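You operate a simulated robot arm through the tools that you are given. There is no shell and no other tool.

You run a simulated robot arm. Do the job below in one go: nothing can be reset, and whatever is moved stays where it is left.

Task
Press the black rubber ring flush into housing 75 with the white plug.
Fine: set the depth dial to 13; let the lever back up; leave the plug on it, table in and guard shut; the other rings and housings, grey plug and bearings stay.

Only the result counts: the job must be done as asked and must still hold three seconds after the hand-in. Knocking over, shifting, dropping, spilling or breaking anything else fails it.

Robot
A 7-joint arm with a three-finger gripper, fixed in place. Base frame: the origin is at the foot of the arm, x ahead of it, y to its left, z up. Lengths are in m, angles in degrees, forces in N, time in s.
Its first joint turns from -166.0 to 166.0 degrees. Payload 2.69 kg.
The tool frame sits at the grasp point between the pads (the TCP): z along the fingers, y along the line on which they close. The tips reach 0.03 m beyond it. Largest opening 0.128 m; the body of the gripper starts 0.117 m behind the TCP.
Orientation is that of the tool frame in the base frame, as a unit quaternion [x, y, z, w]. With the fingers straight down and closing along the base's y, the tool's x points along the base's -x, its y along +y and its z along -z.

Tools
- The arm moves only by the tool step_arm. Its argument "rows" is a list that holds one entry, the list of rows, each a list of 7 numbers: the shift along the tool's x, y, z in units of 25 mm (1.0 is 25 mm), then the turn, a rotation vector about the tool's x, y, z in units of 8 degrees (1.0 is 8 degrees), then the opening, from 0 (shut) to 1 (fully open). In form: [[[x, y, z, rx, ry, rz, gripper], ...]]. A call has 1 to 20 rows; each row shifts and turns the commanded pose from where the row before left it, along the tool's axes as they then stand. A call with a number of a shift or a turn outside -1 to 1 is refused whole. Rows are played at 5 a second. More than 0.05 m and 8.6 degrees between two rows, or a gripper value outside its range, and nothing of the call is played. Where a pose cannot be reached the arm comes as near as it can. A force on the tool above 90 N (or 10 N above the force at the start of the call, whichever is more), or a blocked arm, ends the call early, and 0.2 s more pass. The fingers move at their own pace and stop on an object; they squeeze with about 28 N. The grip force told is the motor's: it shows also when the fingers shut on nothing. Time passes only in rows, and 0.2 s behind the last, so rows that do not move let the fingers close. It gives the time, the measured TCP pose, the force on the tool (base axes), the opening and the grip force at its end, in the units of the frame above (readings bear some noise), with the torque about the TCP (base axes, N m) and any sound that the robot's microphone picked up, and new pictures: "show" is both (left out), scene, wrist or none.
- Cameras (640 x 400 px; columns grow to the right, rows downward): "scene" is fixed at [0.0509, -0.4984, 1.5702]; the picture's right is [0.88, -0.47, 0.00], its down [-0.12, -0.22, -0.97] and it looks along [0.46, 0.85, -0.25] (base axes); focal length 357 px, centre (320, 200). "wrist" rides on the gripper at [0.058, 0.054, -0.131] in the tool frame; the picture's right is [-0.68, 0.74, 0.00], its down [-0.62, -0.57, -0.55] and it looks along [-0.40, -0.37, 0.84] (tool axes); focal length 234 px, centre (320, 200).
- move_column(by): slides the trunk up (or, below 0, down) by that many m; the arm rides with it, the base frame stays. It gives what a move gives, with no picture.
- probe_pixels(camera, pixels): for up to 12 pixels [column, row] of the newest picture of that camera ("zoom" is the newest enlarged one), the place [x, y, z] in the base frame of the surface seen there, good to about 0.003 m. It takes no simulated time.
- close_up(camera, box): a new picture of the part [left, top, right, bottom] of that camera's present view, enlarged. It takes no simulated time.
- job_done(): hands the job in; it is judged then, once.

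Open the gripper and draw the arm clear of the work before you hand the job in, unless the task says otherwise.

The tools are called after "Call:" as name(argument=value, ...) on one line, values as JSON. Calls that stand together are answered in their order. step_arm: Moves the arm, as the interface text tells. Its arguments: {"type":"object","properties":{"rows":{"type":"array"},"show":{"type":"string","enum":["both","scene","wrist","none"]}},"required":["rows"]} The other tools are called the same way: move_column (by) slides the trunk up or down; probe_pixels (camera, pixels) gives the place of the surface under pixels of a picture; close_up (camera, box) takes an enlarged picture of a part of a camera's view; job_done () hands the job in.

At the start:

```text
t: 0.0
position: [0.4675, 0.3415, 1.6428]
tcp_rot: [0.0, 1.0, 0.0, 0.0]
ft_force: [-0.2, 1.0, 0.1]
moment: [-0.01, -0.01, 0.01]
opening: 0.128
finger_force: 0.0
trunk travel left (down, up): [-0.275, 0.075]
```

scene: 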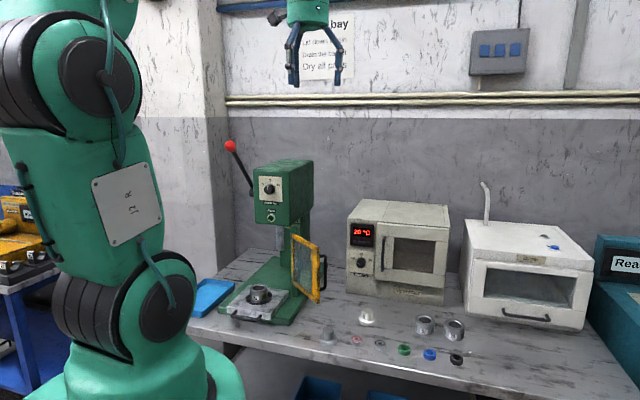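
wrist: 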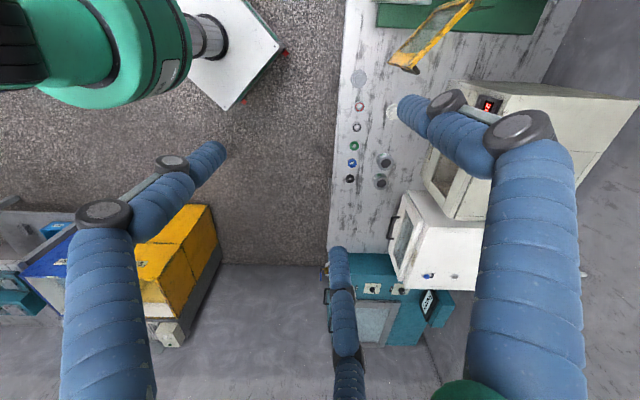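

I start by taking enlarged pictures of the press (around 270,240) and the row of parts (around 400,340) in the scene view.

Call:
close_up(camera="scene", box=[210, 130, 350, 340])

Call:
close_up(camera="scene", box=[310, 295, 490, 385])

```text
1.90 times, centred on (280, 235) of scene
```

zoom: 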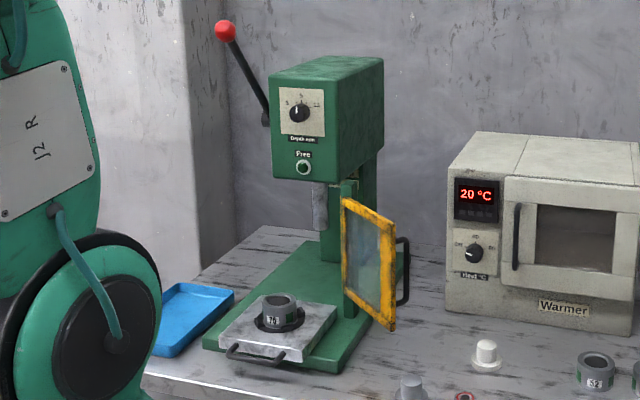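

```text
3.56 times, centred on (400, 340) of scene
```

zoom: 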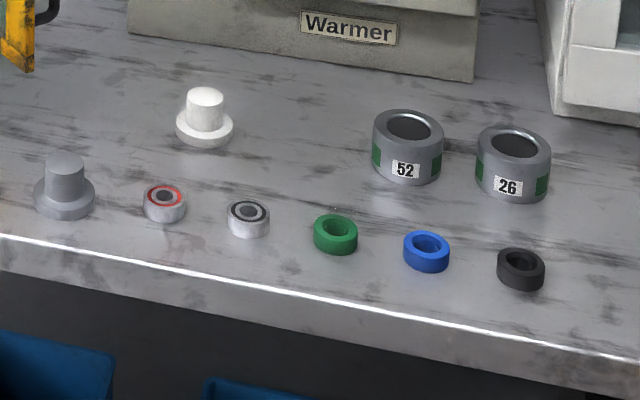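

The housing on the press table (265,295) seems to carry a number; I zoom in on it, the dial and the lever.

Call:
close_up(camera="scene", box=[220, 270, 300, 330])

Call:
close_up(camera="scene", box=[245, 165, 295, 235])

Call:
close_up(camera="scene", box=[250, 210, 340, 310])

```text
6.67 times, centred on (260, 300) of scene
```

zoom: 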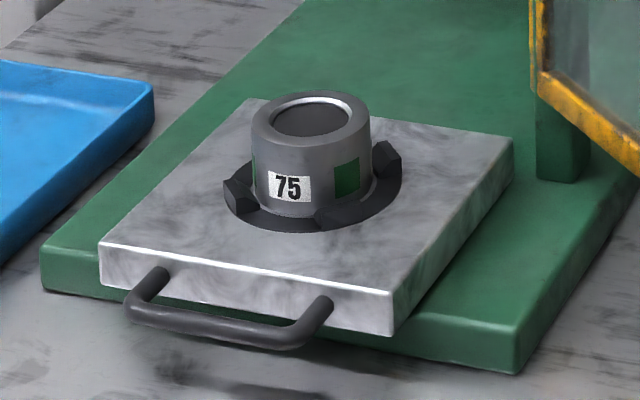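

```text
5.71 times, centred on (270, 200) of scene
```

zoom: 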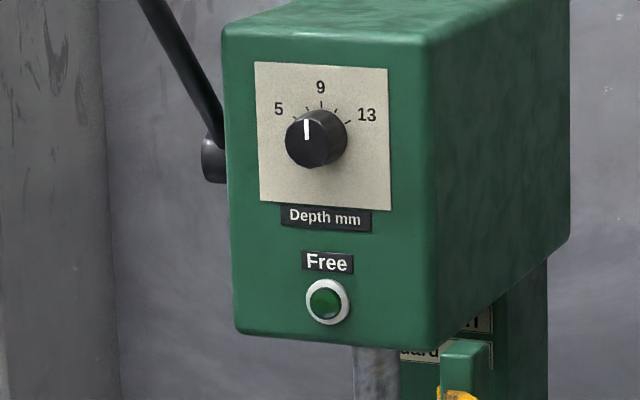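

```text
4.00 times, centred on (295, 260) of scene
```

zoom: 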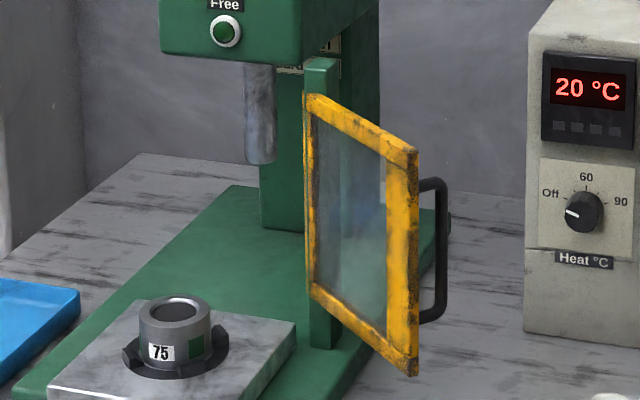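

Housing 75 already sits in the nest on the drawn-out table. I probe points on the press parts to build a map.

Call:
probe_pixels(camera="zoom", pixels=[[175, 310], [160, 375], [150, 305], [295, 325], [48, 388], [260, 160], [305, 100], [415, 150], [412, 370], [442, 250], [225, 30], [310, 290]])

Call:
probe_pixels(camera="scene", pixels=[[268, 188], [267, 183], [270, 217], [231, 146], [249, 190], [255, 165], [282, 220], [312, 165], [258, 289], [250, 321], [327, 326], [367, 312]])

Call:
close_up(camera="scene", box=[285, 215, 315, 240])

```text
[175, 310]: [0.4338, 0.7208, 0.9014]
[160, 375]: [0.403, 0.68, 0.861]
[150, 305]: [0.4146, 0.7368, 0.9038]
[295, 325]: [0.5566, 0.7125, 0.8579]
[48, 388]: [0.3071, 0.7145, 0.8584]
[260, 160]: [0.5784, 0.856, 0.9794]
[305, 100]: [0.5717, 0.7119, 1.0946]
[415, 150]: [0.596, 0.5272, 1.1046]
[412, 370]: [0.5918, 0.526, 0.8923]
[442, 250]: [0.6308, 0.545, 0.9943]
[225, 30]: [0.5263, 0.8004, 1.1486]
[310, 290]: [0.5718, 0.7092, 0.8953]
```

```text
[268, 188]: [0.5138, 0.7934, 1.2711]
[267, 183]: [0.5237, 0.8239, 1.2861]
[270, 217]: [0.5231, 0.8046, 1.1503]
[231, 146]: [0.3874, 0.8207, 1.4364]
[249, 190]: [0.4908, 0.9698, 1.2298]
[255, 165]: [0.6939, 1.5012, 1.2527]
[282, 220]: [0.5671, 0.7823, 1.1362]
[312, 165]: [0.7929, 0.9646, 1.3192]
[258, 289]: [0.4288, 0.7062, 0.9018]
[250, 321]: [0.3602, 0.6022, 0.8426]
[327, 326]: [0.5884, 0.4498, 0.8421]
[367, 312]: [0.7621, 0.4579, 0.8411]
```

```text
16.00 times, centred on (300, 228) of scene
```

zoom: 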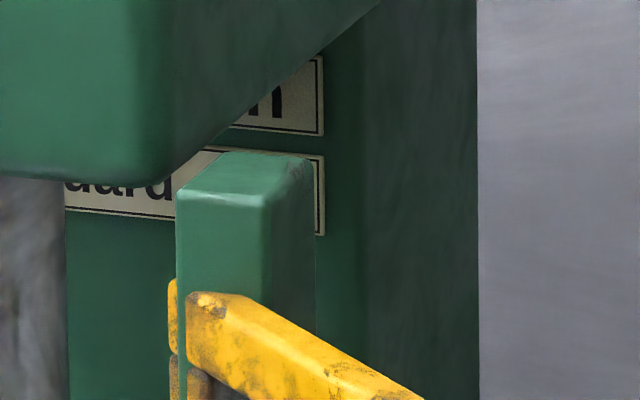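

I zoom on the parts one by one to measure them: black ring near (456,360), white plug near (367,318).

Call:
close_up(camera="scene", box=[432, 340, 480, 370])

Call:
probe_pixels(camera="zoom", pixels=[[320, 200], [250, 200], [400, 190], [320, 130], [300, 280], [320, 250]])

Call:
close_up(camera="scene", box=[343, 300, 391, 330])

Call:
probe_pixels(camera="zoom", pixels=[[320, 130], [320, 180], [320, 240], [250, 220], [400, 220], [320, 270]])

```text
13.33 times, centred on (456, 355) of scene
```

zoom: 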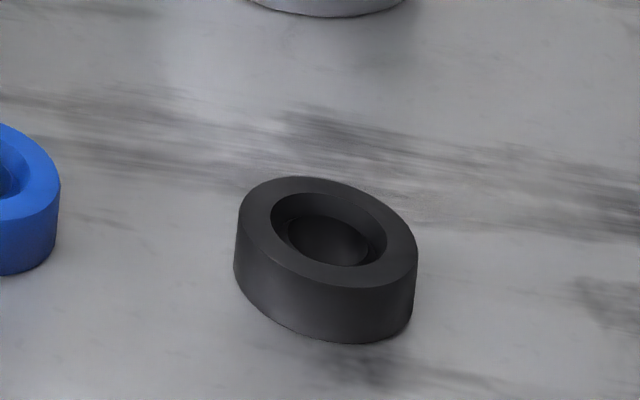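

```text
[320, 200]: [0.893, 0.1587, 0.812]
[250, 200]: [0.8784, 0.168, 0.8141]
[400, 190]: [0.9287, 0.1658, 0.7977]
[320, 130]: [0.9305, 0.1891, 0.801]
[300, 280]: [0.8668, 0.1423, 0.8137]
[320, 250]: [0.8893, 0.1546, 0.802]
```

```text
13.33 times, centred on (367, 315) of scene
```

zoom: 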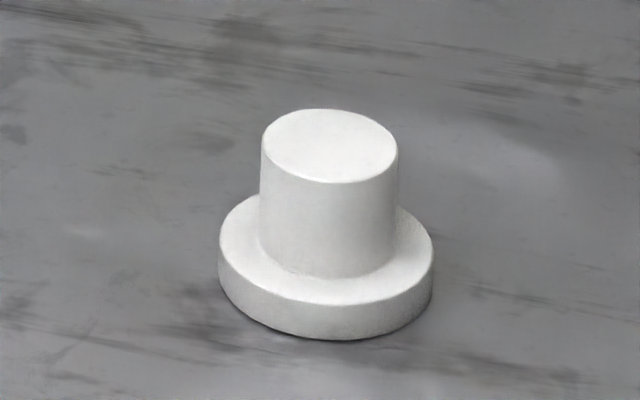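

```text
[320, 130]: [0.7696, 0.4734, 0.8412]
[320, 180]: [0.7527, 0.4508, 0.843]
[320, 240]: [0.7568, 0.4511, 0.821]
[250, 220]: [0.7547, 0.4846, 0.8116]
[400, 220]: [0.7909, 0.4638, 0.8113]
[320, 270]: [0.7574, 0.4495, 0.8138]
```

I need the press's orientation, so I zoom back in on the table and on the dial plate and probe the corners.

Call:
close_up(camera="scene", box=[220, 270, 300, 330])

Call:
probe_pixels(camera="zoom", pixels=[[251, 103], [508, 141], [390, 287], [105, 243], [45, 250], [515, 365], [262, 110], [355, 115], [312, 95], [310, 143], [155, 277], [320, 302]])

Call:
close_up(camera="scene", box=[245, 165, 295, 235])

Call:
probe_pixels(camera="zoom", pixels=[[260, 70], [383, 73], [387, 205], [262, 195], [307, 130], [325, 155], [325, 303], [345, 290], [230, 40], [425, 55], [240, 325], [430, 345]])

```text
6.67 times, centred on (260, 300) of scene
```

zoom: 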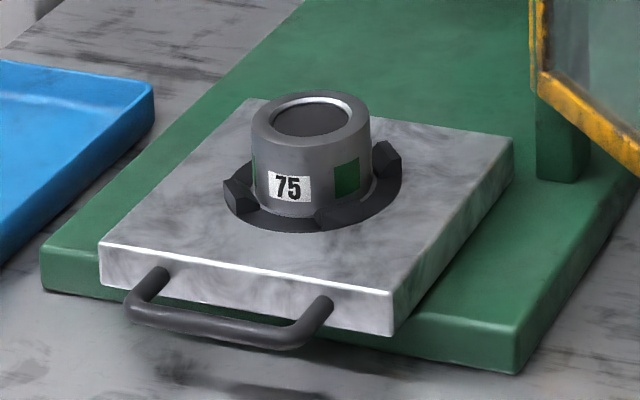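

```text
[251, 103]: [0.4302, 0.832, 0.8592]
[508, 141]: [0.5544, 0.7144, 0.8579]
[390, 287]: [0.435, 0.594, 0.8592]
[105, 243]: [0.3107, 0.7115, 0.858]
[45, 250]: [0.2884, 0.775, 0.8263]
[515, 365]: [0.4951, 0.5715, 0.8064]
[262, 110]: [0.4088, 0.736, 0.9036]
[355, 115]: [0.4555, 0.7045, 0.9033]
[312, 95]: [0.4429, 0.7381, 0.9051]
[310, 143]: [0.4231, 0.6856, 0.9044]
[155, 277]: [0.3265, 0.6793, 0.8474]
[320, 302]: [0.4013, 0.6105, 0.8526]
```

```text
5.71 times, centred on (270, 200) of scene
```

zoom: 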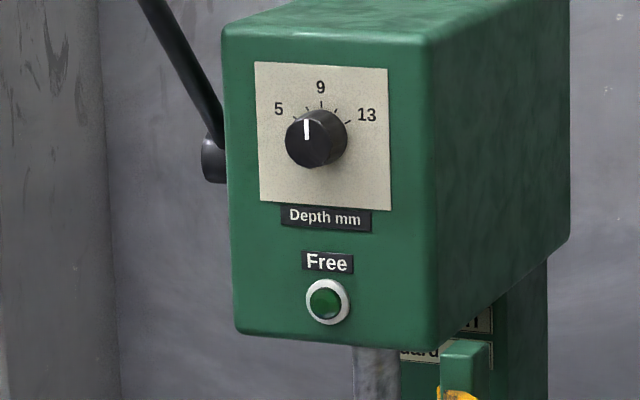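

```text
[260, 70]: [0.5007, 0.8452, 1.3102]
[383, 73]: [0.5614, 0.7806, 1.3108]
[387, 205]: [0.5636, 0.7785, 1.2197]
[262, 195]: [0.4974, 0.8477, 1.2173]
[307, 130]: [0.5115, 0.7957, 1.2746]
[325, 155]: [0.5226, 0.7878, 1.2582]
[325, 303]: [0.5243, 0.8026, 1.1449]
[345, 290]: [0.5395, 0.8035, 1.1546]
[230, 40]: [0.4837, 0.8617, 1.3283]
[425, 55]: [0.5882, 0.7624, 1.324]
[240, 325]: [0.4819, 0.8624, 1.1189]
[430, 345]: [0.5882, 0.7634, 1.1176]
```

The press is turned about 45°: its front faces (-0.70,-0.71), table is out with housing centre near (0.432,0.711,0.903), knob near (0.515,0.795,1.268), lever ball near (0.387,0.82,1.436). I first carry the arm at height toward the black ring near (0.893,0.157).

Call:
step_arm(rows=[[[-0.9456, -0.41, 0.5, 0, 0, 0, 1], [-0.9456, -0.41, 0.5, 0, 0, 0, 1], [-0.9456, -0.41, 0.5, 0, 0, 0, 1], [-0.9456, -0.41, 0.5, 0, 0, 0, 1], [-0.9456, -0.41, 0.5, 0, 0, 0, 1], [-0.9456, -0.41, 0.5, 0, 0, 0, 1], [-0.9456, -0.41, 0.5, 0, 0, 0, 1], [-0.9456, -0.41, 0.5, 0, 0, 0, 1], [-0.9456, -0.41, 0.5, 0, 0, 0, 1], [-0.9456, -0.41, 0.5, 0, 0, 0, 1], [-0.9456, -0.41, 0.5, 0, 0, 0, 1], [-0.9456, -0.41, 0.5, 0, 0, 0, 1], [-0.9456, -0.41, 0.5, 0, 0, 0, 1], [-0.9456, -0.41, 0.5, 0, 0, 0, 1], [-0.9456, -0.41, 0.5, 0, 0, 0, 1], [-0.9456, -0.41, 0.5, 0, 0, 0, 1], [-0.9456, -0.41, 0.5, 0, 0, 0, 1], [-0.9456, -0.41, 0.5, 0, 0, 0, 1]]], show="both")

```text
t: 3.8
position: [0.8922, 0.1577, 1.4167]
tcp_rot: [0.0, 1.0, 0.0, 0.0]
ft_force: [0.9, -0.4, -0.3]
moment: [-0.02, 0.02, 0.01]
opening: 0.1281
finger_force: 0.0
trunk travel left (down, up): [-0.275, 0.075]
```

scene: 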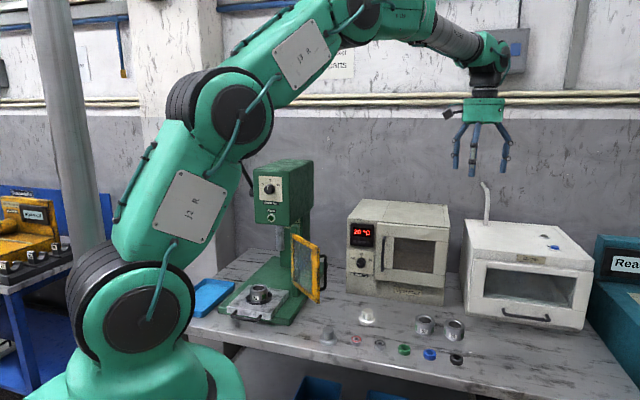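
wrist: 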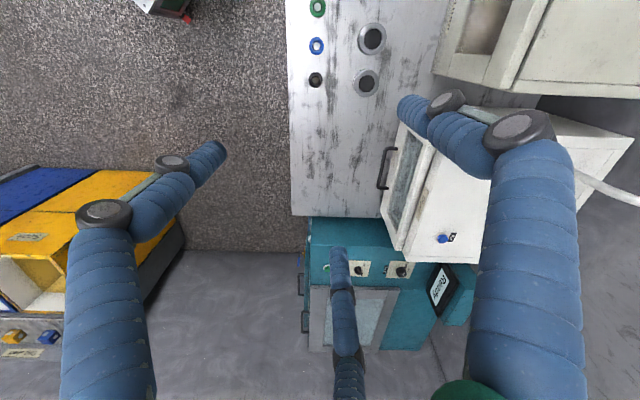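

The arm is above the ring at z=1.417. I look at the gripper (480,130) more closely to know its true shape.

Call:
close_up(camera="scene", box=[430, 80, 530, 190])

Call:
close_up(camera="wrist", box=[280, 0, 440, 110])

Call:
probe_pixels(camera="wrist", pixels=[[316, 80], [309, 80], [323, 80], [316, 73], [316, 87], [205, 150], [345, 255], [410, 105], [316, 47], [367, 83], [371, 39]])

```text
3.64 times, centred on (480, 135) of scene
```

zoom: 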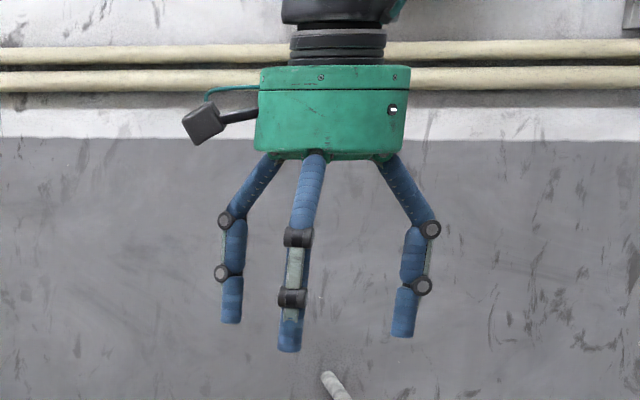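

```text
3.64 times, centred on (360, 55) of wrist
```

zoom: 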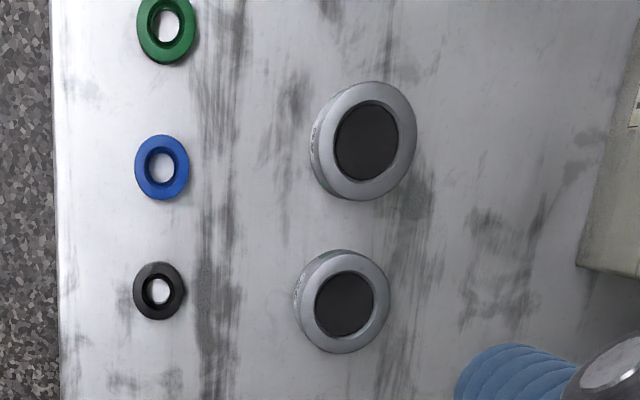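

```text
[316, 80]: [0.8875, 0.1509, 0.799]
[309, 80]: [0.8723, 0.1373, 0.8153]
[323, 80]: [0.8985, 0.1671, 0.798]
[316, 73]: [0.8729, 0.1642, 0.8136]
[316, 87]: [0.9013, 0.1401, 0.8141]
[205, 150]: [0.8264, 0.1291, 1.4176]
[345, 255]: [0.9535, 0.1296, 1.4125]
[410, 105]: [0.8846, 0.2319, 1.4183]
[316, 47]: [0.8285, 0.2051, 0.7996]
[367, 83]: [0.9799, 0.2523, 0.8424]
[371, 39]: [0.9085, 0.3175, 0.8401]
```

The hand shows three finger shapes around the TCP, so I test how they move by shutting part of the way in free air.

Call:
step_arm(rows=[[[0, 0, 0, 0, 0, 0, 0.3], [0, 0, 0, 0, 0, 0, 0.3], [0, 0, 0, 0, 0, 0, 0.3]]], show="both")

Call:
close_up(camera="scene", box=[430, 80, 530, 190])

```text
t: 4.6
position: [0.8908, 0.1592, 1.417]
tcp_rot: [0.0, 1.0, 0.001, 0.0]
ft_force: [0.0, -0.5, -0.2]
moment: [-0.02, -0.02, 0.01]
opening: 0.0381
finger_force: 0.1
trunk travel left (down, up): [-0.275, 0.075]
```

scene: 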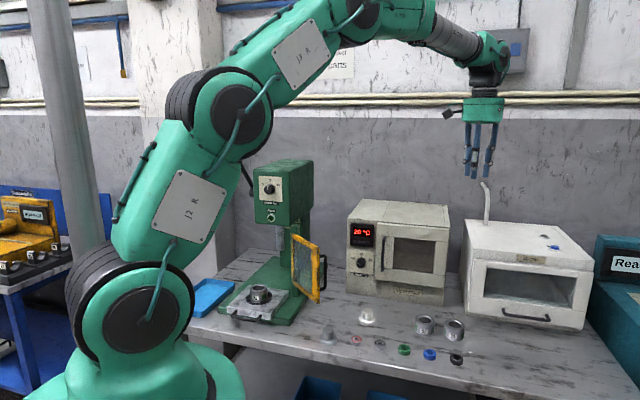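
wrist: 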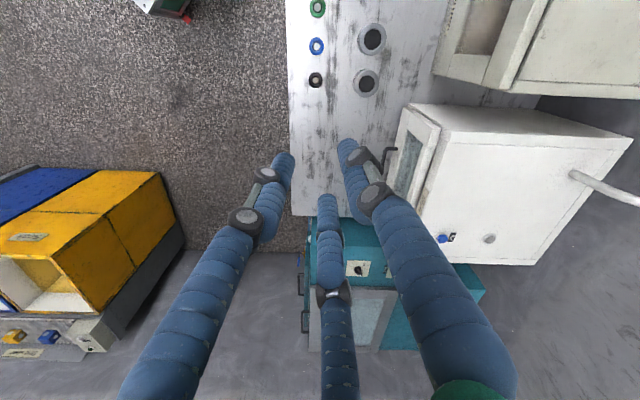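

```text
3.64 times, centred on (480, 135) of scene
```

zoom: 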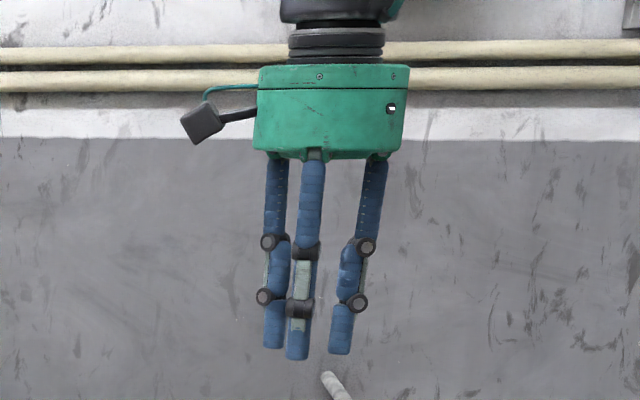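

The hand closes radially around the TCP. I probe the fingertip ends now at (283,165), (347,150), (327,205).

Call:
probe_pixels(camera="wrist", pixels=[[284, 160], [346, 146], [327, 200], [270, 175], [355, 160], [327, 230], [245, 220], [372, 195], [333, 292]])

Call:
probe_pixels(camera="zoom", pixels=[[274, 340], [297, 353], [341, 348], [300, 325], [205, 125]])

```text
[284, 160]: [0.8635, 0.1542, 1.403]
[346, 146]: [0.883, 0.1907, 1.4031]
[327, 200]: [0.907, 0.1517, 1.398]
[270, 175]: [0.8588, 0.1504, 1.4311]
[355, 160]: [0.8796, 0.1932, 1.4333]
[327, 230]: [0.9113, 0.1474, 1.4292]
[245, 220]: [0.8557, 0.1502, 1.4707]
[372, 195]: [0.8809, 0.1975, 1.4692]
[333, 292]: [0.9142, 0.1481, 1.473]
```

```text
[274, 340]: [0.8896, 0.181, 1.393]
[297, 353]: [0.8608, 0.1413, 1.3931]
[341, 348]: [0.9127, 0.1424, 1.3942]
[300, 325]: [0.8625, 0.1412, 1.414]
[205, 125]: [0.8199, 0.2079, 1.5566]
```

I take a tight close-up on the black ring (316,80) in the wrist view to fix its centre.

Call:
close_up(camera="wrist", box=[300, 68, 332, 88])

Call:
close_up(camera="wrist", box=[300, 70, 332, 90])

```text
16.00 times, centred on (316, 78) of wrist
```

zoom: 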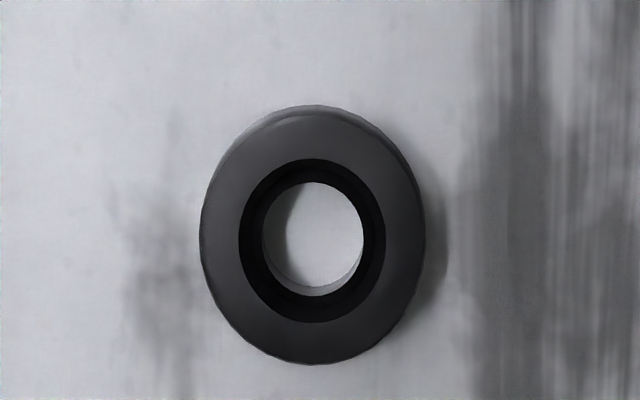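

```text
16.00 times, centred on (316, 80) of wrist
```

zoom: 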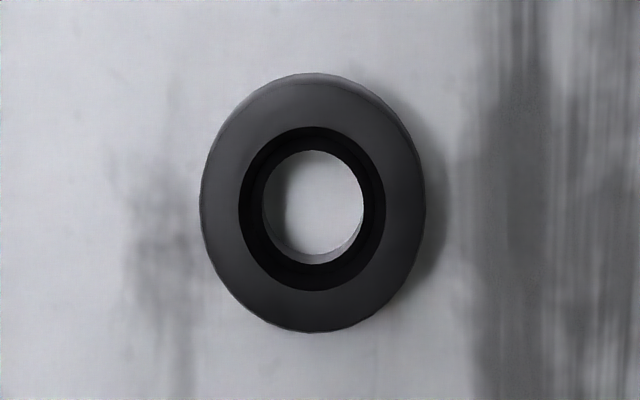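

Call:
probe_pixels(camera="zoom", pixels=[[312, 85], [312, 325], [208, 205], [415, 205], [312, 120], [312, 298], [232, 205], [393, 205], [250, 120], [380, 290], [240, 290], [380, 120]])

```text
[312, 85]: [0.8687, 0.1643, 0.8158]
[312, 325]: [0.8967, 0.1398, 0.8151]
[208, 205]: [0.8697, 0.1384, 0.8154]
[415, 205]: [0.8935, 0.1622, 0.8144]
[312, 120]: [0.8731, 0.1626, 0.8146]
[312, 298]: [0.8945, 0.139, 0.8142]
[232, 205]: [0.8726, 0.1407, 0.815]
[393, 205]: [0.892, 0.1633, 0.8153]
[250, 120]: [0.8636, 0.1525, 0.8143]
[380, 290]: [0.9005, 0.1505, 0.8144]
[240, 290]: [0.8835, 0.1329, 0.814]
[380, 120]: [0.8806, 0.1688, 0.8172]
```

The ring's centre comes out at about (0.882,0.151), top z=0.815, diameter about 40 mm. I centre over it and descend to about z=1.0 with a moderate opening.

Call:
step_arm(rows=[[[0.384, -0.272, 0.98, 0, 0, 0, 0.5], [0, 0, 0.98, 0, 0, 0, 0.5], [0, 0, 0.98, 0, 0, 0, 0.5], [0, 0, 0.98, 0, 0, 0, 0.5], [0, 0, 0.98, 0, 0, 0, 0.5], [0, 0, 0.98, 0, 0, 0, 0.5], [0, 0, 0.98, 0, 0, 0, 0.5], [0, 0, 0.98, 0, 0, 0, 0.5], [0, 0, 0.98, 0, 0, 0, 0.5], [0, 0, 0.98, 0, 0, 0, 0.5], [0, 0, 0.98, 0, 0, 0, 0.5], [0, 0, 0.98, 0, 0, 0, 0.5], [0, 0, 0.98, 0, 0, 0, 0.5], [0, 0, 0.98, 0, 0, 0, 0.5], [0, 0, 0.98, 0, 0, 0, 0.5], [0, 0, 0.98, 0, 0, 0, 0.5], [0, 0, 0, 0, 0, 0, 0.5]]], show="both")

```text
t: 8.2
position: [0.8847, 0.1499, 1.0249]
tcp_rot: [0.0, 1.0, 0.0, 0.0]
ft_force: [1.0, 0.6, -0.5]
moment: [-0.03, 0.05, -0.01]
opening: 0.0638
finger_force: 0.1
trunk travel left (down, up): [-0.275, 0.075]
```

scene: 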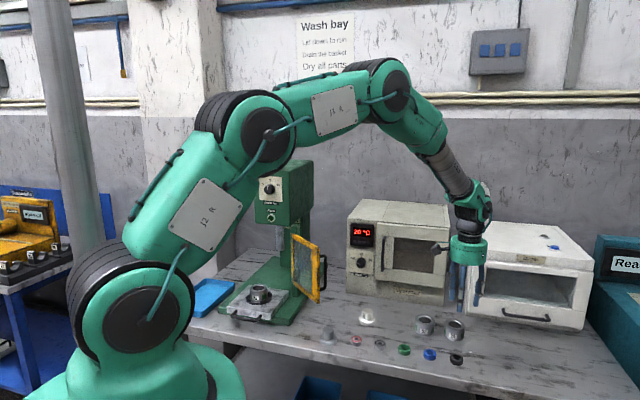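
wrist: 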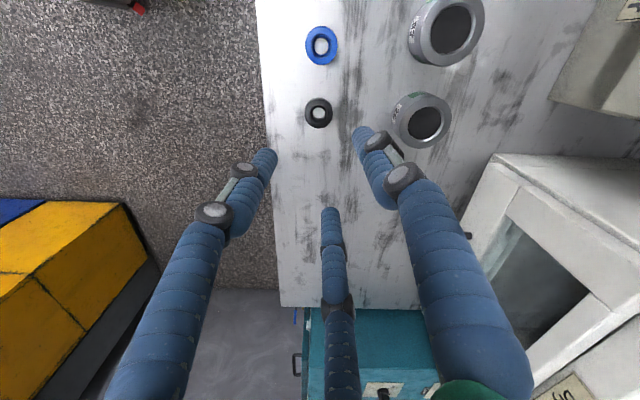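

At z≈1.025 the ring is at (318,112) in the wrist view. I refine its centre with a close-up.

Call:
close_up(camera="wrist", box=[294, 97, 342, 127])

```text
13.33 times, centred on (318, 112) of wrist
```

zoom: 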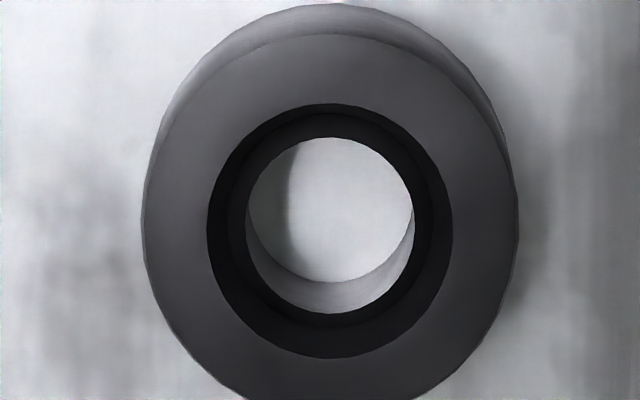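

Call:
probe_pixels(camera="zoom", pixels=[[330, 40], [150, 230], [510, 230], [330, 98], [330, 365], [198, 230], [460, 230], [235, 130], [425, 325], [425, 130], [235, 325], [330, 230]])

```text
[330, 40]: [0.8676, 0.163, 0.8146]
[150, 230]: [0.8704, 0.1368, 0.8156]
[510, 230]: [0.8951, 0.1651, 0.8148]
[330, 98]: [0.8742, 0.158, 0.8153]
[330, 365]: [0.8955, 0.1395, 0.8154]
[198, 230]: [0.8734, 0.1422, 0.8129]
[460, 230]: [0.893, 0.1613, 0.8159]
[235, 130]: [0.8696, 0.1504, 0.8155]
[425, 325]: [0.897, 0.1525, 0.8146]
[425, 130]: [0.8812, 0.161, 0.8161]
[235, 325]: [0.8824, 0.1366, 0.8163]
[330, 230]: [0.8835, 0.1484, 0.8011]
```

The ring centre agrees with the commanded TCP. I go down to z≈0.836 (tips about 6 mm above the table) and shut on the ring.

Call:
step_arm(rows=[[[0, 0, 1.0, 0, 0, 0, 0.5], [0, 0, 1.0, 0, 0, 0, 0.5], [0, 0, 1.0, 0, 0, 0, 0.5], [0, 0, 1.0, 0, 0, 0, 0.5], [0, 0, 1.0, 0, 0, 0, 0.5], [0, 0, 1.0, 0, 0, 0, 0.5], [0, 0, 0.8, 0, 0, 0, 0.5], [0, 0, 0.5, 0, 0, 0, 0.5], [0, 0, 0.29, 0, 0, 0, 0.5], [0, 0, 0, 0, 0, 0, 0.5]]], show="both")

```text
t: 10.4
position: [0.8829, 0.1508, 0.8333]
tcp_rot: [0.0, 1.0, 0.0, 0.0]
ft_force: [0.2, 0.2, -0.4]
moment: [0.0, 0.01, 0.03]
opening: 0.064
finger_force: 0.0
trunk travel left (down, up): [-0.275, 0.075]
```

scene: 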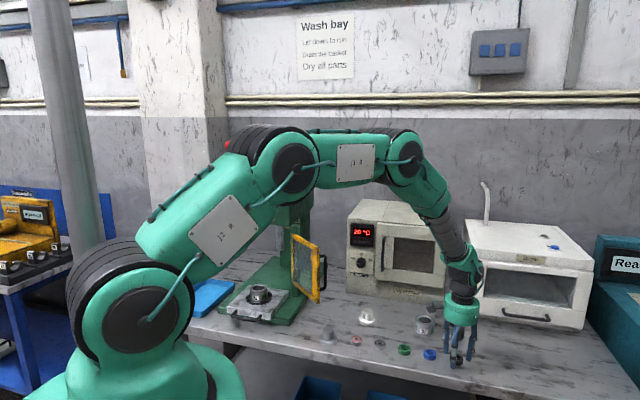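
wrist: 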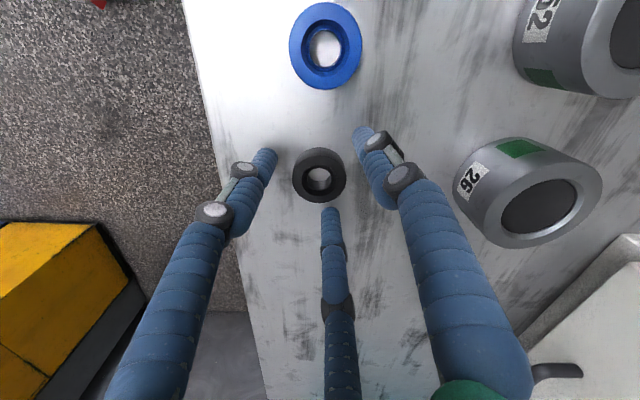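

The ring (318,175) lies centred among the fingers with no contact force. I shut the gripper on it.

Call:
step_arm(rows=[[[0, 0, 0, 0, 0, 0, 0.25], [0, 0, 0, 0, 0, 0, 0.0], [0, 0, 0, 0, 0, 0, 0.0], [0, 0, 0, 0, 0, 0, 0.0]]], show="both")

```text
t: 11.4
position: [0.8834, 0.15, 0.8332]
tcp_rot: [0.0, 1.0, 0.0, 0.0]
ft_force: [0.0, -0.5, -0.7]
moment: [-0.02, 0.0, -0.01]
opening: 0.0384
finger_force: 28.2
trunk travel left (down, up): [-0.275, 0.075]
```

scene: 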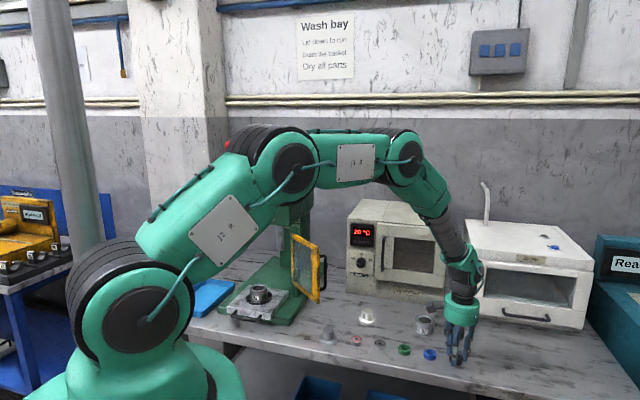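
wrist: 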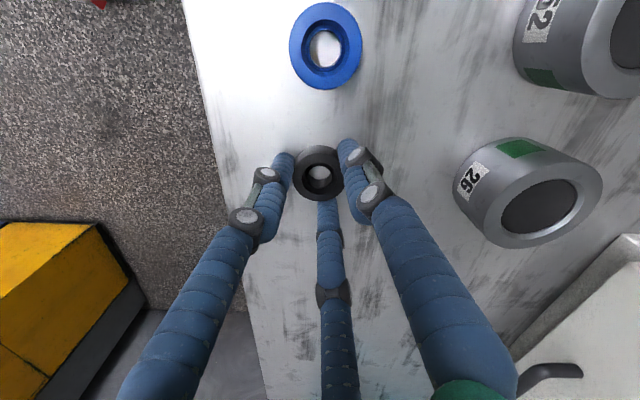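

The ring is gripped (opening 38.4 mm, 28 N), but the tips sit low; I reopen, rise 4 mm and regrip so the fingertips will stay clear of the housing rim later.

Call:
step_arm(rows=[[[0, 0, 0, 0, 0, 0, 0.4], [0, 0, 0, 0, 0, 0, 0.4], [0, 0, -0.16, 0, 0, 0, 0.4], [0, 0, 0, 0, 0, 0, 0.4], [0, 0, 0, 0, 0, 0, 0.0], [0, 0, 0, 0, 0, 0, 0.0], [0, 0, 0, 0, 0, 0, 0.0]]], show="none")

Call:
step_arm(rows=[[[0, 0, -0.3, 0, 0, 0, 0], [0, 0, -0.5, 0, 0, 0, 0], [0, 0, -0.6, 0, 0, 0, 0], [0, 0, -0.6, 0, 0, 0, 0], [0, 0, 0, 0, 0, 0, 0]]], show="both")

```text
t: 13.0
position: [0.8831, 0.1502, 0.8376]
tcp_rot: [0.001, 1.0, 0.0, 0.0]
ft_force: [0.2, -0.4, -0.1]
moment: [0.0, -0.01, 0.03]
opening: 0.0383
finger_force: 27.8
trunk travel left (down, up): [-0.275, 0.075]
```

```text
t: 14.2
position: [0.8828, 0.1474, 0.8865]
tcp_rot: [0.0, 1.0, -0.001, 0.0]
ft_force: [-1.3, -1.0, 0.3]
moment: [0.04, -0.02, 0.0]
opening: 0.0023
finger_force: 28.0
trunk travel left (down, up): [-0.275, 0.075]
```

scene: 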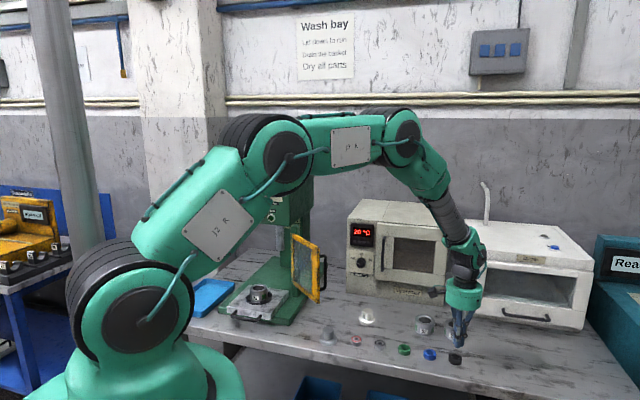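
wrist: 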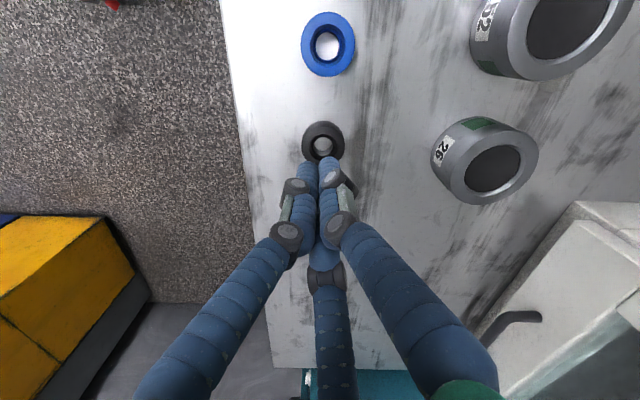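

The ring slipped out and stayed on the table at (323,145) because the bite was too shallow. I reopen and re-check its position before gripping lower.

Call:
step_arm(rows=[[[0, 0, 0, 0, 0, 0, 0.5], [0, 0, 0, 0, 0, 0, 0.5], [0, 0, 0, 0, 0, 0, 0.5]]], show="both")

Call:
close_up(camera="wrist", box=[282, 120, 362, 170])

```text
t: 15.0
position: [0.882, 0.1482, 0.8876]
tcp_rot: [0.0, 1.0, 0.0, 0.0]
ft_force: [0.8, -0.1, 0.4]
moment: [0.01, 0.03, -0.03]
opening: 0.0639
finger_force: 0.1
trunk travel left (down, up): [-0.275, 0.075]
```

scene: 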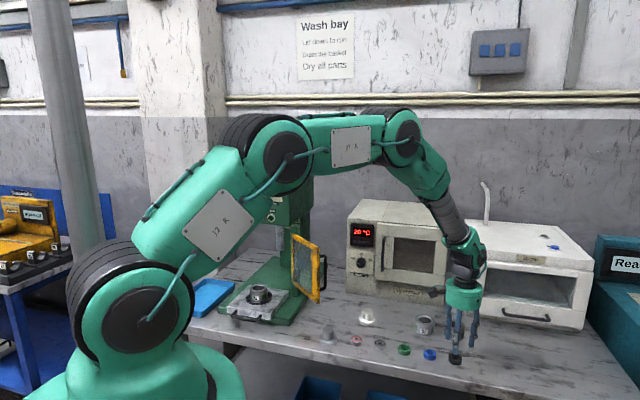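
wrist: 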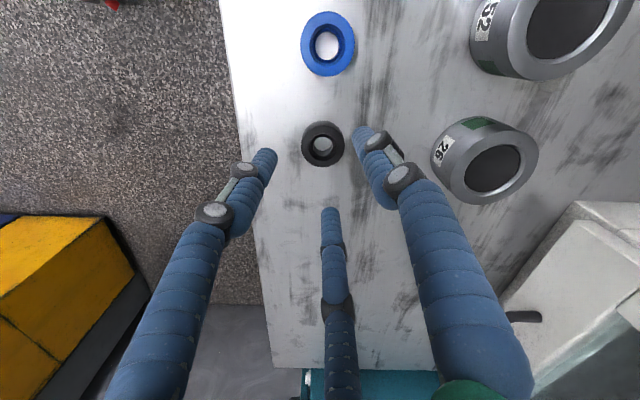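

```text
8.00 times, centred on (322, 145) of wrist
```

zoom: 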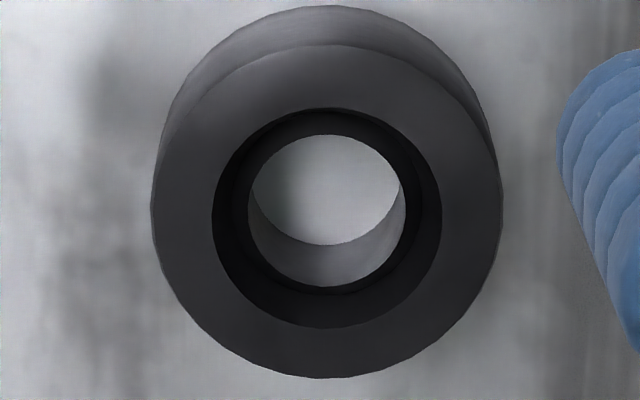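

Call:
probe_pixels(camera="zoom", pixels=[[160, 212], [493, 212], [205, 212], [450, 212], [327, 52], [327, 372], [327, 100], [327, 335], [210, 95], [445, 330], [445, 95], [210, 330]])

```text
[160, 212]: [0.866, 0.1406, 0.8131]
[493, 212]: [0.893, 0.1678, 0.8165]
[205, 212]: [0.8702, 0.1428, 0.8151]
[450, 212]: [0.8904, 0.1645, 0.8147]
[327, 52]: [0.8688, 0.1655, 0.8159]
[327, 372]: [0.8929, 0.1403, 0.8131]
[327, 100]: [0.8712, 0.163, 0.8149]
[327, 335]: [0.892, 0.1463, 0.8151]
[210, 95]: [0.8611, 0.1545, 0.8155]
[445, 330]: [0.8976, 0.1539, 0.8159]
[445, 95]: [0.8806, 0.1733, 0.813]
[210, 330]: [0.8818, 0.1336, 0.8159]
```

The ring now centres at about (0.8805,0.1538). I correct by (-2,+4) mm, go lower (tips about 3 mm above the table) and grip.

Call:
step_arm(rows=[[[0.08, 0.15, 0, 0, 0, 0, 0.5], [0, 0, 0.8, 0, 0, 0, 0.5], [0, 0, 0.8, 0, 0, 0, 0.5], [0, 0, 0.4, 0, 0, 0, 0.5], [0, 0, 0.2, 0, 0, 0, 0.5], [0, 0, 0, 0, 0, 0, 0.5], [0, 0, 0, 0, 0, 0, 0.0], [0, 0, 0, 0, 0, 0, 0.0], [0, 0, 0, 0, 0, 0, 0.0], [0, 0, 0, 0, 0, 0, 0.0]]], show="both")

```text
t: 17.2
position: [0.8805, 0.1535, 0.8355]
tcp_rot: [0.0, 1.0, 0.001, 0.0]
ft_force: [0.4, -0.2, -0.3]
moment: [-0.01, -0.03, -0.01]
opening: 0.0393
finger_force: 28.4
trunk travel left (down, up): [-0.275, 0.075]
```

scene: 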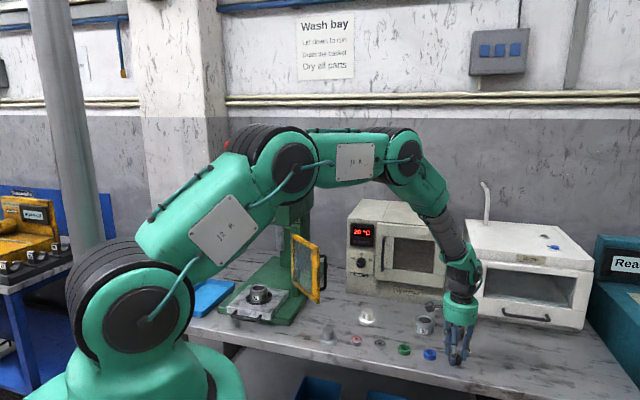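
wrist: 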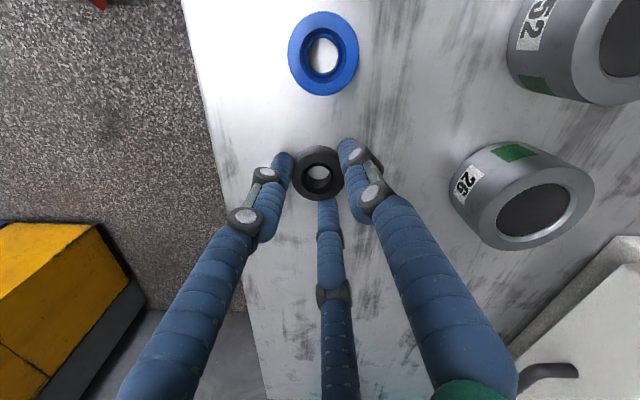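

Now the opening reads 39.3 mm, so the grip is better centred. I lift gently by 2 mm steps and check.

Call:
step_arm(rows=[[[0, 0, -0.06, 0, 0, 0, 0], [0, 0, -0.08, 0, 0, 0, 0], [0, 0, -0.1, 0, 0, 0, 0], [0, 0, -0.1, 0, 0, 0, 0], [0, 0, -0.1, 0, 0, 0, 0], [0, 0, -0.1, 0, 0, 0, 0], [0, 0, -0.1, 0, 0, 0, 0], [0, 0, -0.1, 0, 0, 0, 0], [0, 0, 0, 0, 0, 0, 0]]], show="both")

```text
t: 19.2
position: [0.8812, 0.1546, 0.8527]
tcp_rot: [0.0, 1.0, 0.0, 0.0]
ft_force: [-0.5, 0.5, -1.0]
moment: [-0.02, -0.03, 0.01]
opening: 0.0383
finger_force: 28.0
trunk travel left (down, up): [-0.275, 0.075]
```

scene: 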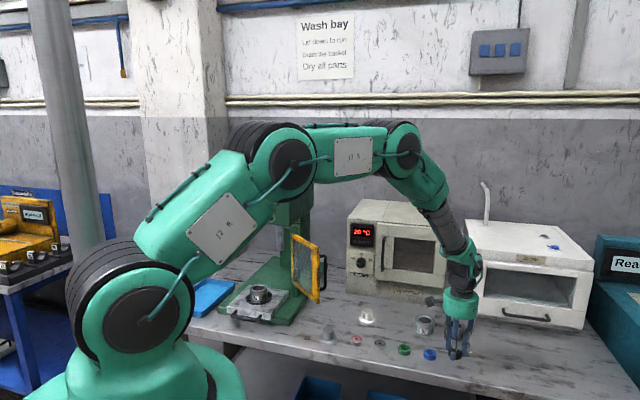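
wrist: 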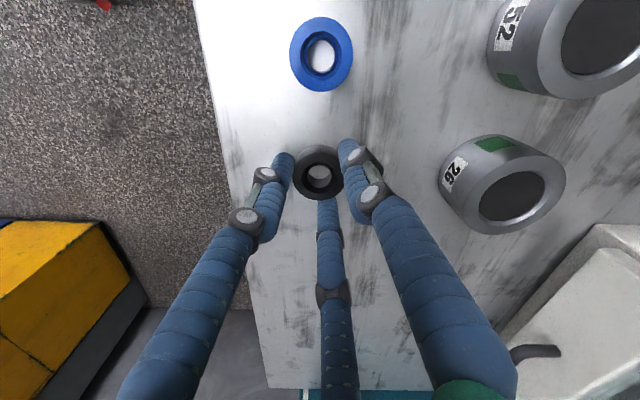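

The ring came up with the fingers (still at (318,172)). I check by close-up that it hangs level.

Call:
close_up(camera="wrist", box=[280, 145, 360, 195])

Call:
close_up(camera="scene", box=[430, 330, 486, 368])

```text
8.00 times, centred on (320, 170) of wrist
```

zoom: 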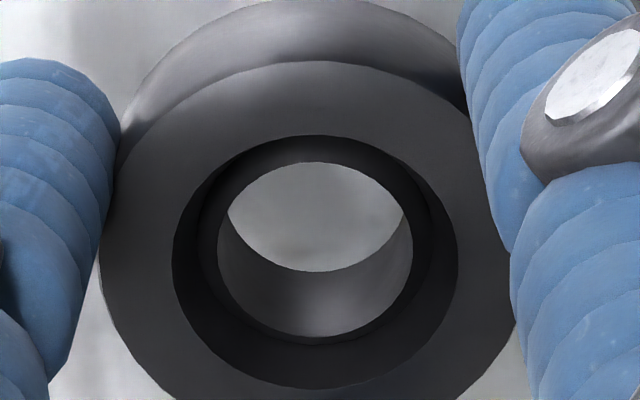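

```text
10.53 times, centred on (458, 349) of scene
```

zoom: 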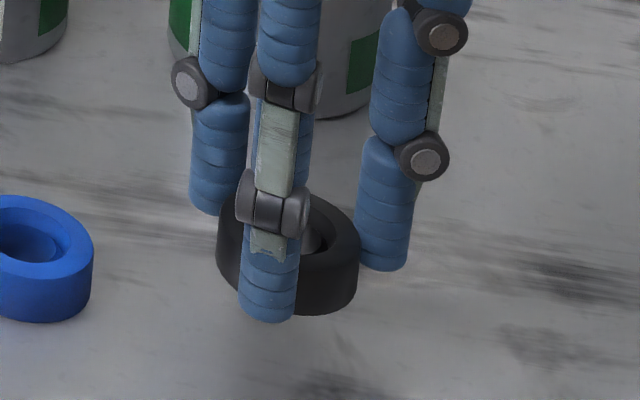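

The ring is in the fingers. I probe its top surface to check level and how it sits relative to the TCP.

Call:
close_up(camera="wrist", box=[280, 147, 360, 197])

Call:
probe_pixels(camera="zoom", pixels=[[120, 190], [490, 190], [310, 60], [310, 375], [150, 290], [470, 290], [180, 85], [430, 85], [310, 110], [150, 200], [470, 200], [310, 385]])

```text
8.00 times, centred on (320, 172) of wrist
```

zoom: 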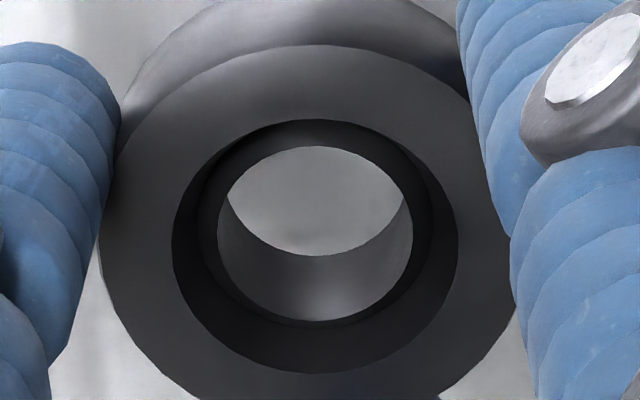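

```text
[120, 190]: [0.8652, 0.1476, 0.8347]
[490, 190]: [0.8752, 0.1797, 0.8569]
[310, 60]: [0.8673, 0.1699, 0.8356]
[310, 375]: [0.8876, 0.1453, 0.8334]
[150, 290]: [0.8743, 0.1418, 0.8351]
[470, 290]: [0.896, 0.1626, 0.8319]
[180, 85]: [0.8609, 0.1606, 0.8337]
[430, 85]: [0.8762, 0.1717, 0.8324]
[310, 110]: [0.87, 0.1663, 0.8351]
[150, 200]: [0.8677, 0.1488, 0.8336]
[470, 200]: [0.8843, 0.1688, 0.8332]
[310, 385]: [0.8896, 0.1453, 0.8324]
```

The ring is level, top 19 mm below TCP, centred within 1–2 mm. I lift it to z≈1.25 with a soft start.

Call:
step_arm(rows=[[[0, 0, -0.2, 0, 0, 0, 0], [0, 0, -0.4, 0, 0, 0, 0], [0, 0, -0.6, 0, 0, 0, 0], [0, 0, -0.8, 0, 0, 0, 0], [0, 0, -0.9, 0, 0, 0, 0], [0, 0, -0.9, 0, 0, 0, 0], [0, 0, -0.9, 0, 0, 0, 0], [0, 0, -0.9, 0, 0, 0, 0], [0, 0, -0.9, 0, 0, 0, 0], [0, 0, -0.9, 0, 0, 0, 0], [0, 0, -0.9, 0, 0, 0, 0], [0, 0, -0.9, 0, 0, 0, 0], [0, 0, -0.9, 0, 0, 0, 0], [0, 0, -0.9, 0, 0, 0, 0], [0, 0, -0.9, 0, 0, 0, 0], [0, 0, -0.9, 0, 0, 0, 0], [0, 0, -0.9, 0, 0, 0, 0], [0, 0, -0.9, 0, 0, 0, 0], [0, 0, -0.5, 0, 0, 0, 0], [0, 0, -0.2, 0, 0, 0, 0]]], show="both")

```text
t: 23.4
position: [0.8814, 0.1542, 1.234]
tcp_rot: [0.0, 1.0, 0.0, -0.001]
ft_force: [0.8, -0.7, -0.9]
moment: [0.01, 0.01, -0.06]
opening: 0.0381
finger_force: 28.1
trunk travel left (down, up): [-0.275, 0.075]
```

scene: 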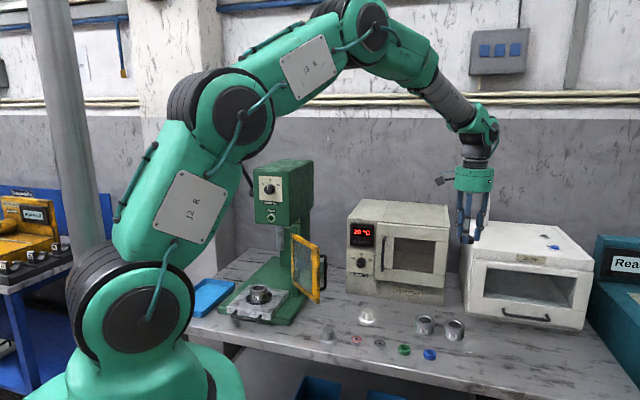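
wrist: 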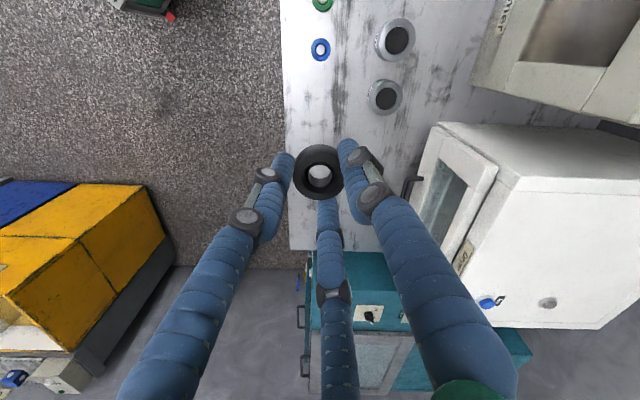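

Ring still held at (318,172). I carry it across to about (0.43,0.60,1.23), in front of the press table.

Call:
step_arm(rows=[[[0.5, 0.5, 0, 0, 0, 0, 0], [0.9, 0.89, 0, 0, 0, 0, 0], [0.95, 0.94, 0, 0, 0, 0, 0], [0.95, 0.94, 0, 0, 0, 0, 0], [0.95, 0.94, 0, 0, 0, 0, 0], [0.95, 0.94, 0, 0, 0, 0, 0], [0.95, 0.94, 0, 0, 0, 0, 0], [0.95, 0.94, 0, 0, 0, 0, 0], [0.95, 0.94, 0, 0, 0, 0, 0], [0.95, 0.94, 0, 0, 0, 0, 0], [0.95, 0.94, 0, 0, 0, 0, 0], [0.95, 0.94, 0, 0, 0, 0, 0], [0.95, 0.94, 0, 0, 0, 0, 0], [0.95, 0.94, 0, 0, 0, 0, 0], [0.95, 0.94, 0, 0, 0, 0, 0], [0.95, 0.94, 0, 0, 0, 0, 0], [0.95, 0.94, 0, 0, 0, 0, 0], [0.95, 0.94, 0, 0, 0, 0, 0], [0.9, 0.89, 0, 0, 0, 0, 0], [0.52, 0.52, 0, 0, 0, 0, 0]]], show="both")

```text
t: 27.6
position: [0.43, 0.603, 1.2373]
tcp_rot: [-0.001, 1.0, 0.0, 0.0]
ft_force: [-0.2, 0.5, -1.4]
moment: [0.03, -0.03, -0.03]
opening: 0.038
finger_force: 28.5
trunk travel left (down, up): [-0.275, 0.075]
```

scene: 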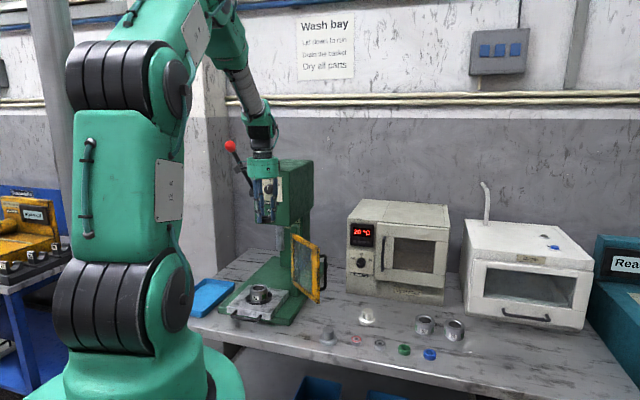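
wrist: 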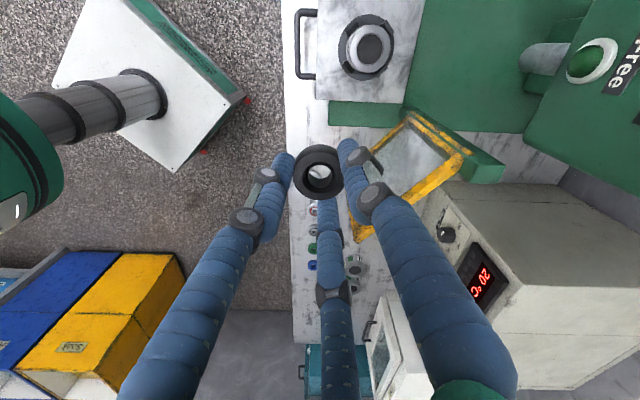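

The housing mouth appears at (369,48) in the wrist view. I zoom in and probe its rim for a precise centre.

Call:
close_up(camera="wrist", box=[329, 20, 409, 70])

```text
8.00 times, centred on (369, 45) of wrist
```

zoom: 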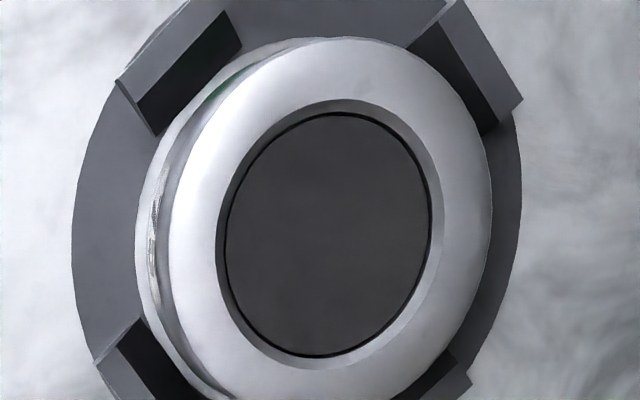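

Call:
probe_pixels(camera="zoom", pixels=[[338, 85], [322, 382], [200, 240], [458, 225], [240, 130], [425, 335], [425, 130], [235, 335], [330, 235], [330, 120], [330, 345], [480, 190]])

```text
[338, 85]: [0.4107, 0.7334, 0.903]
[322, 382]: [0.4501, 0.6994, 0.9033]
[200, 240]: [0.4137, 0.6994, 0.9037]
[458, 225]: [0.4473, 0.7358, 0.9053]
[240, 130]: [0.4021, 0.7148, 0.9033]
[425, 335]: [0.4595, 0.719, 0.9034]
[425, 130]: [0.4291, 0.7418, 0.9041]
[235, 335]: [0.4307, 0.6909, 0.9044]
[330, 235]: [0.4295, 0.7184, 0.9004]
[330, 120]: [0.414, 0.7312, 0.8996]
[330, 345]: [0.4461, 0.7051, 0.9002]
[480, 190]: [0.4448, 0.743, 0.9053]
```

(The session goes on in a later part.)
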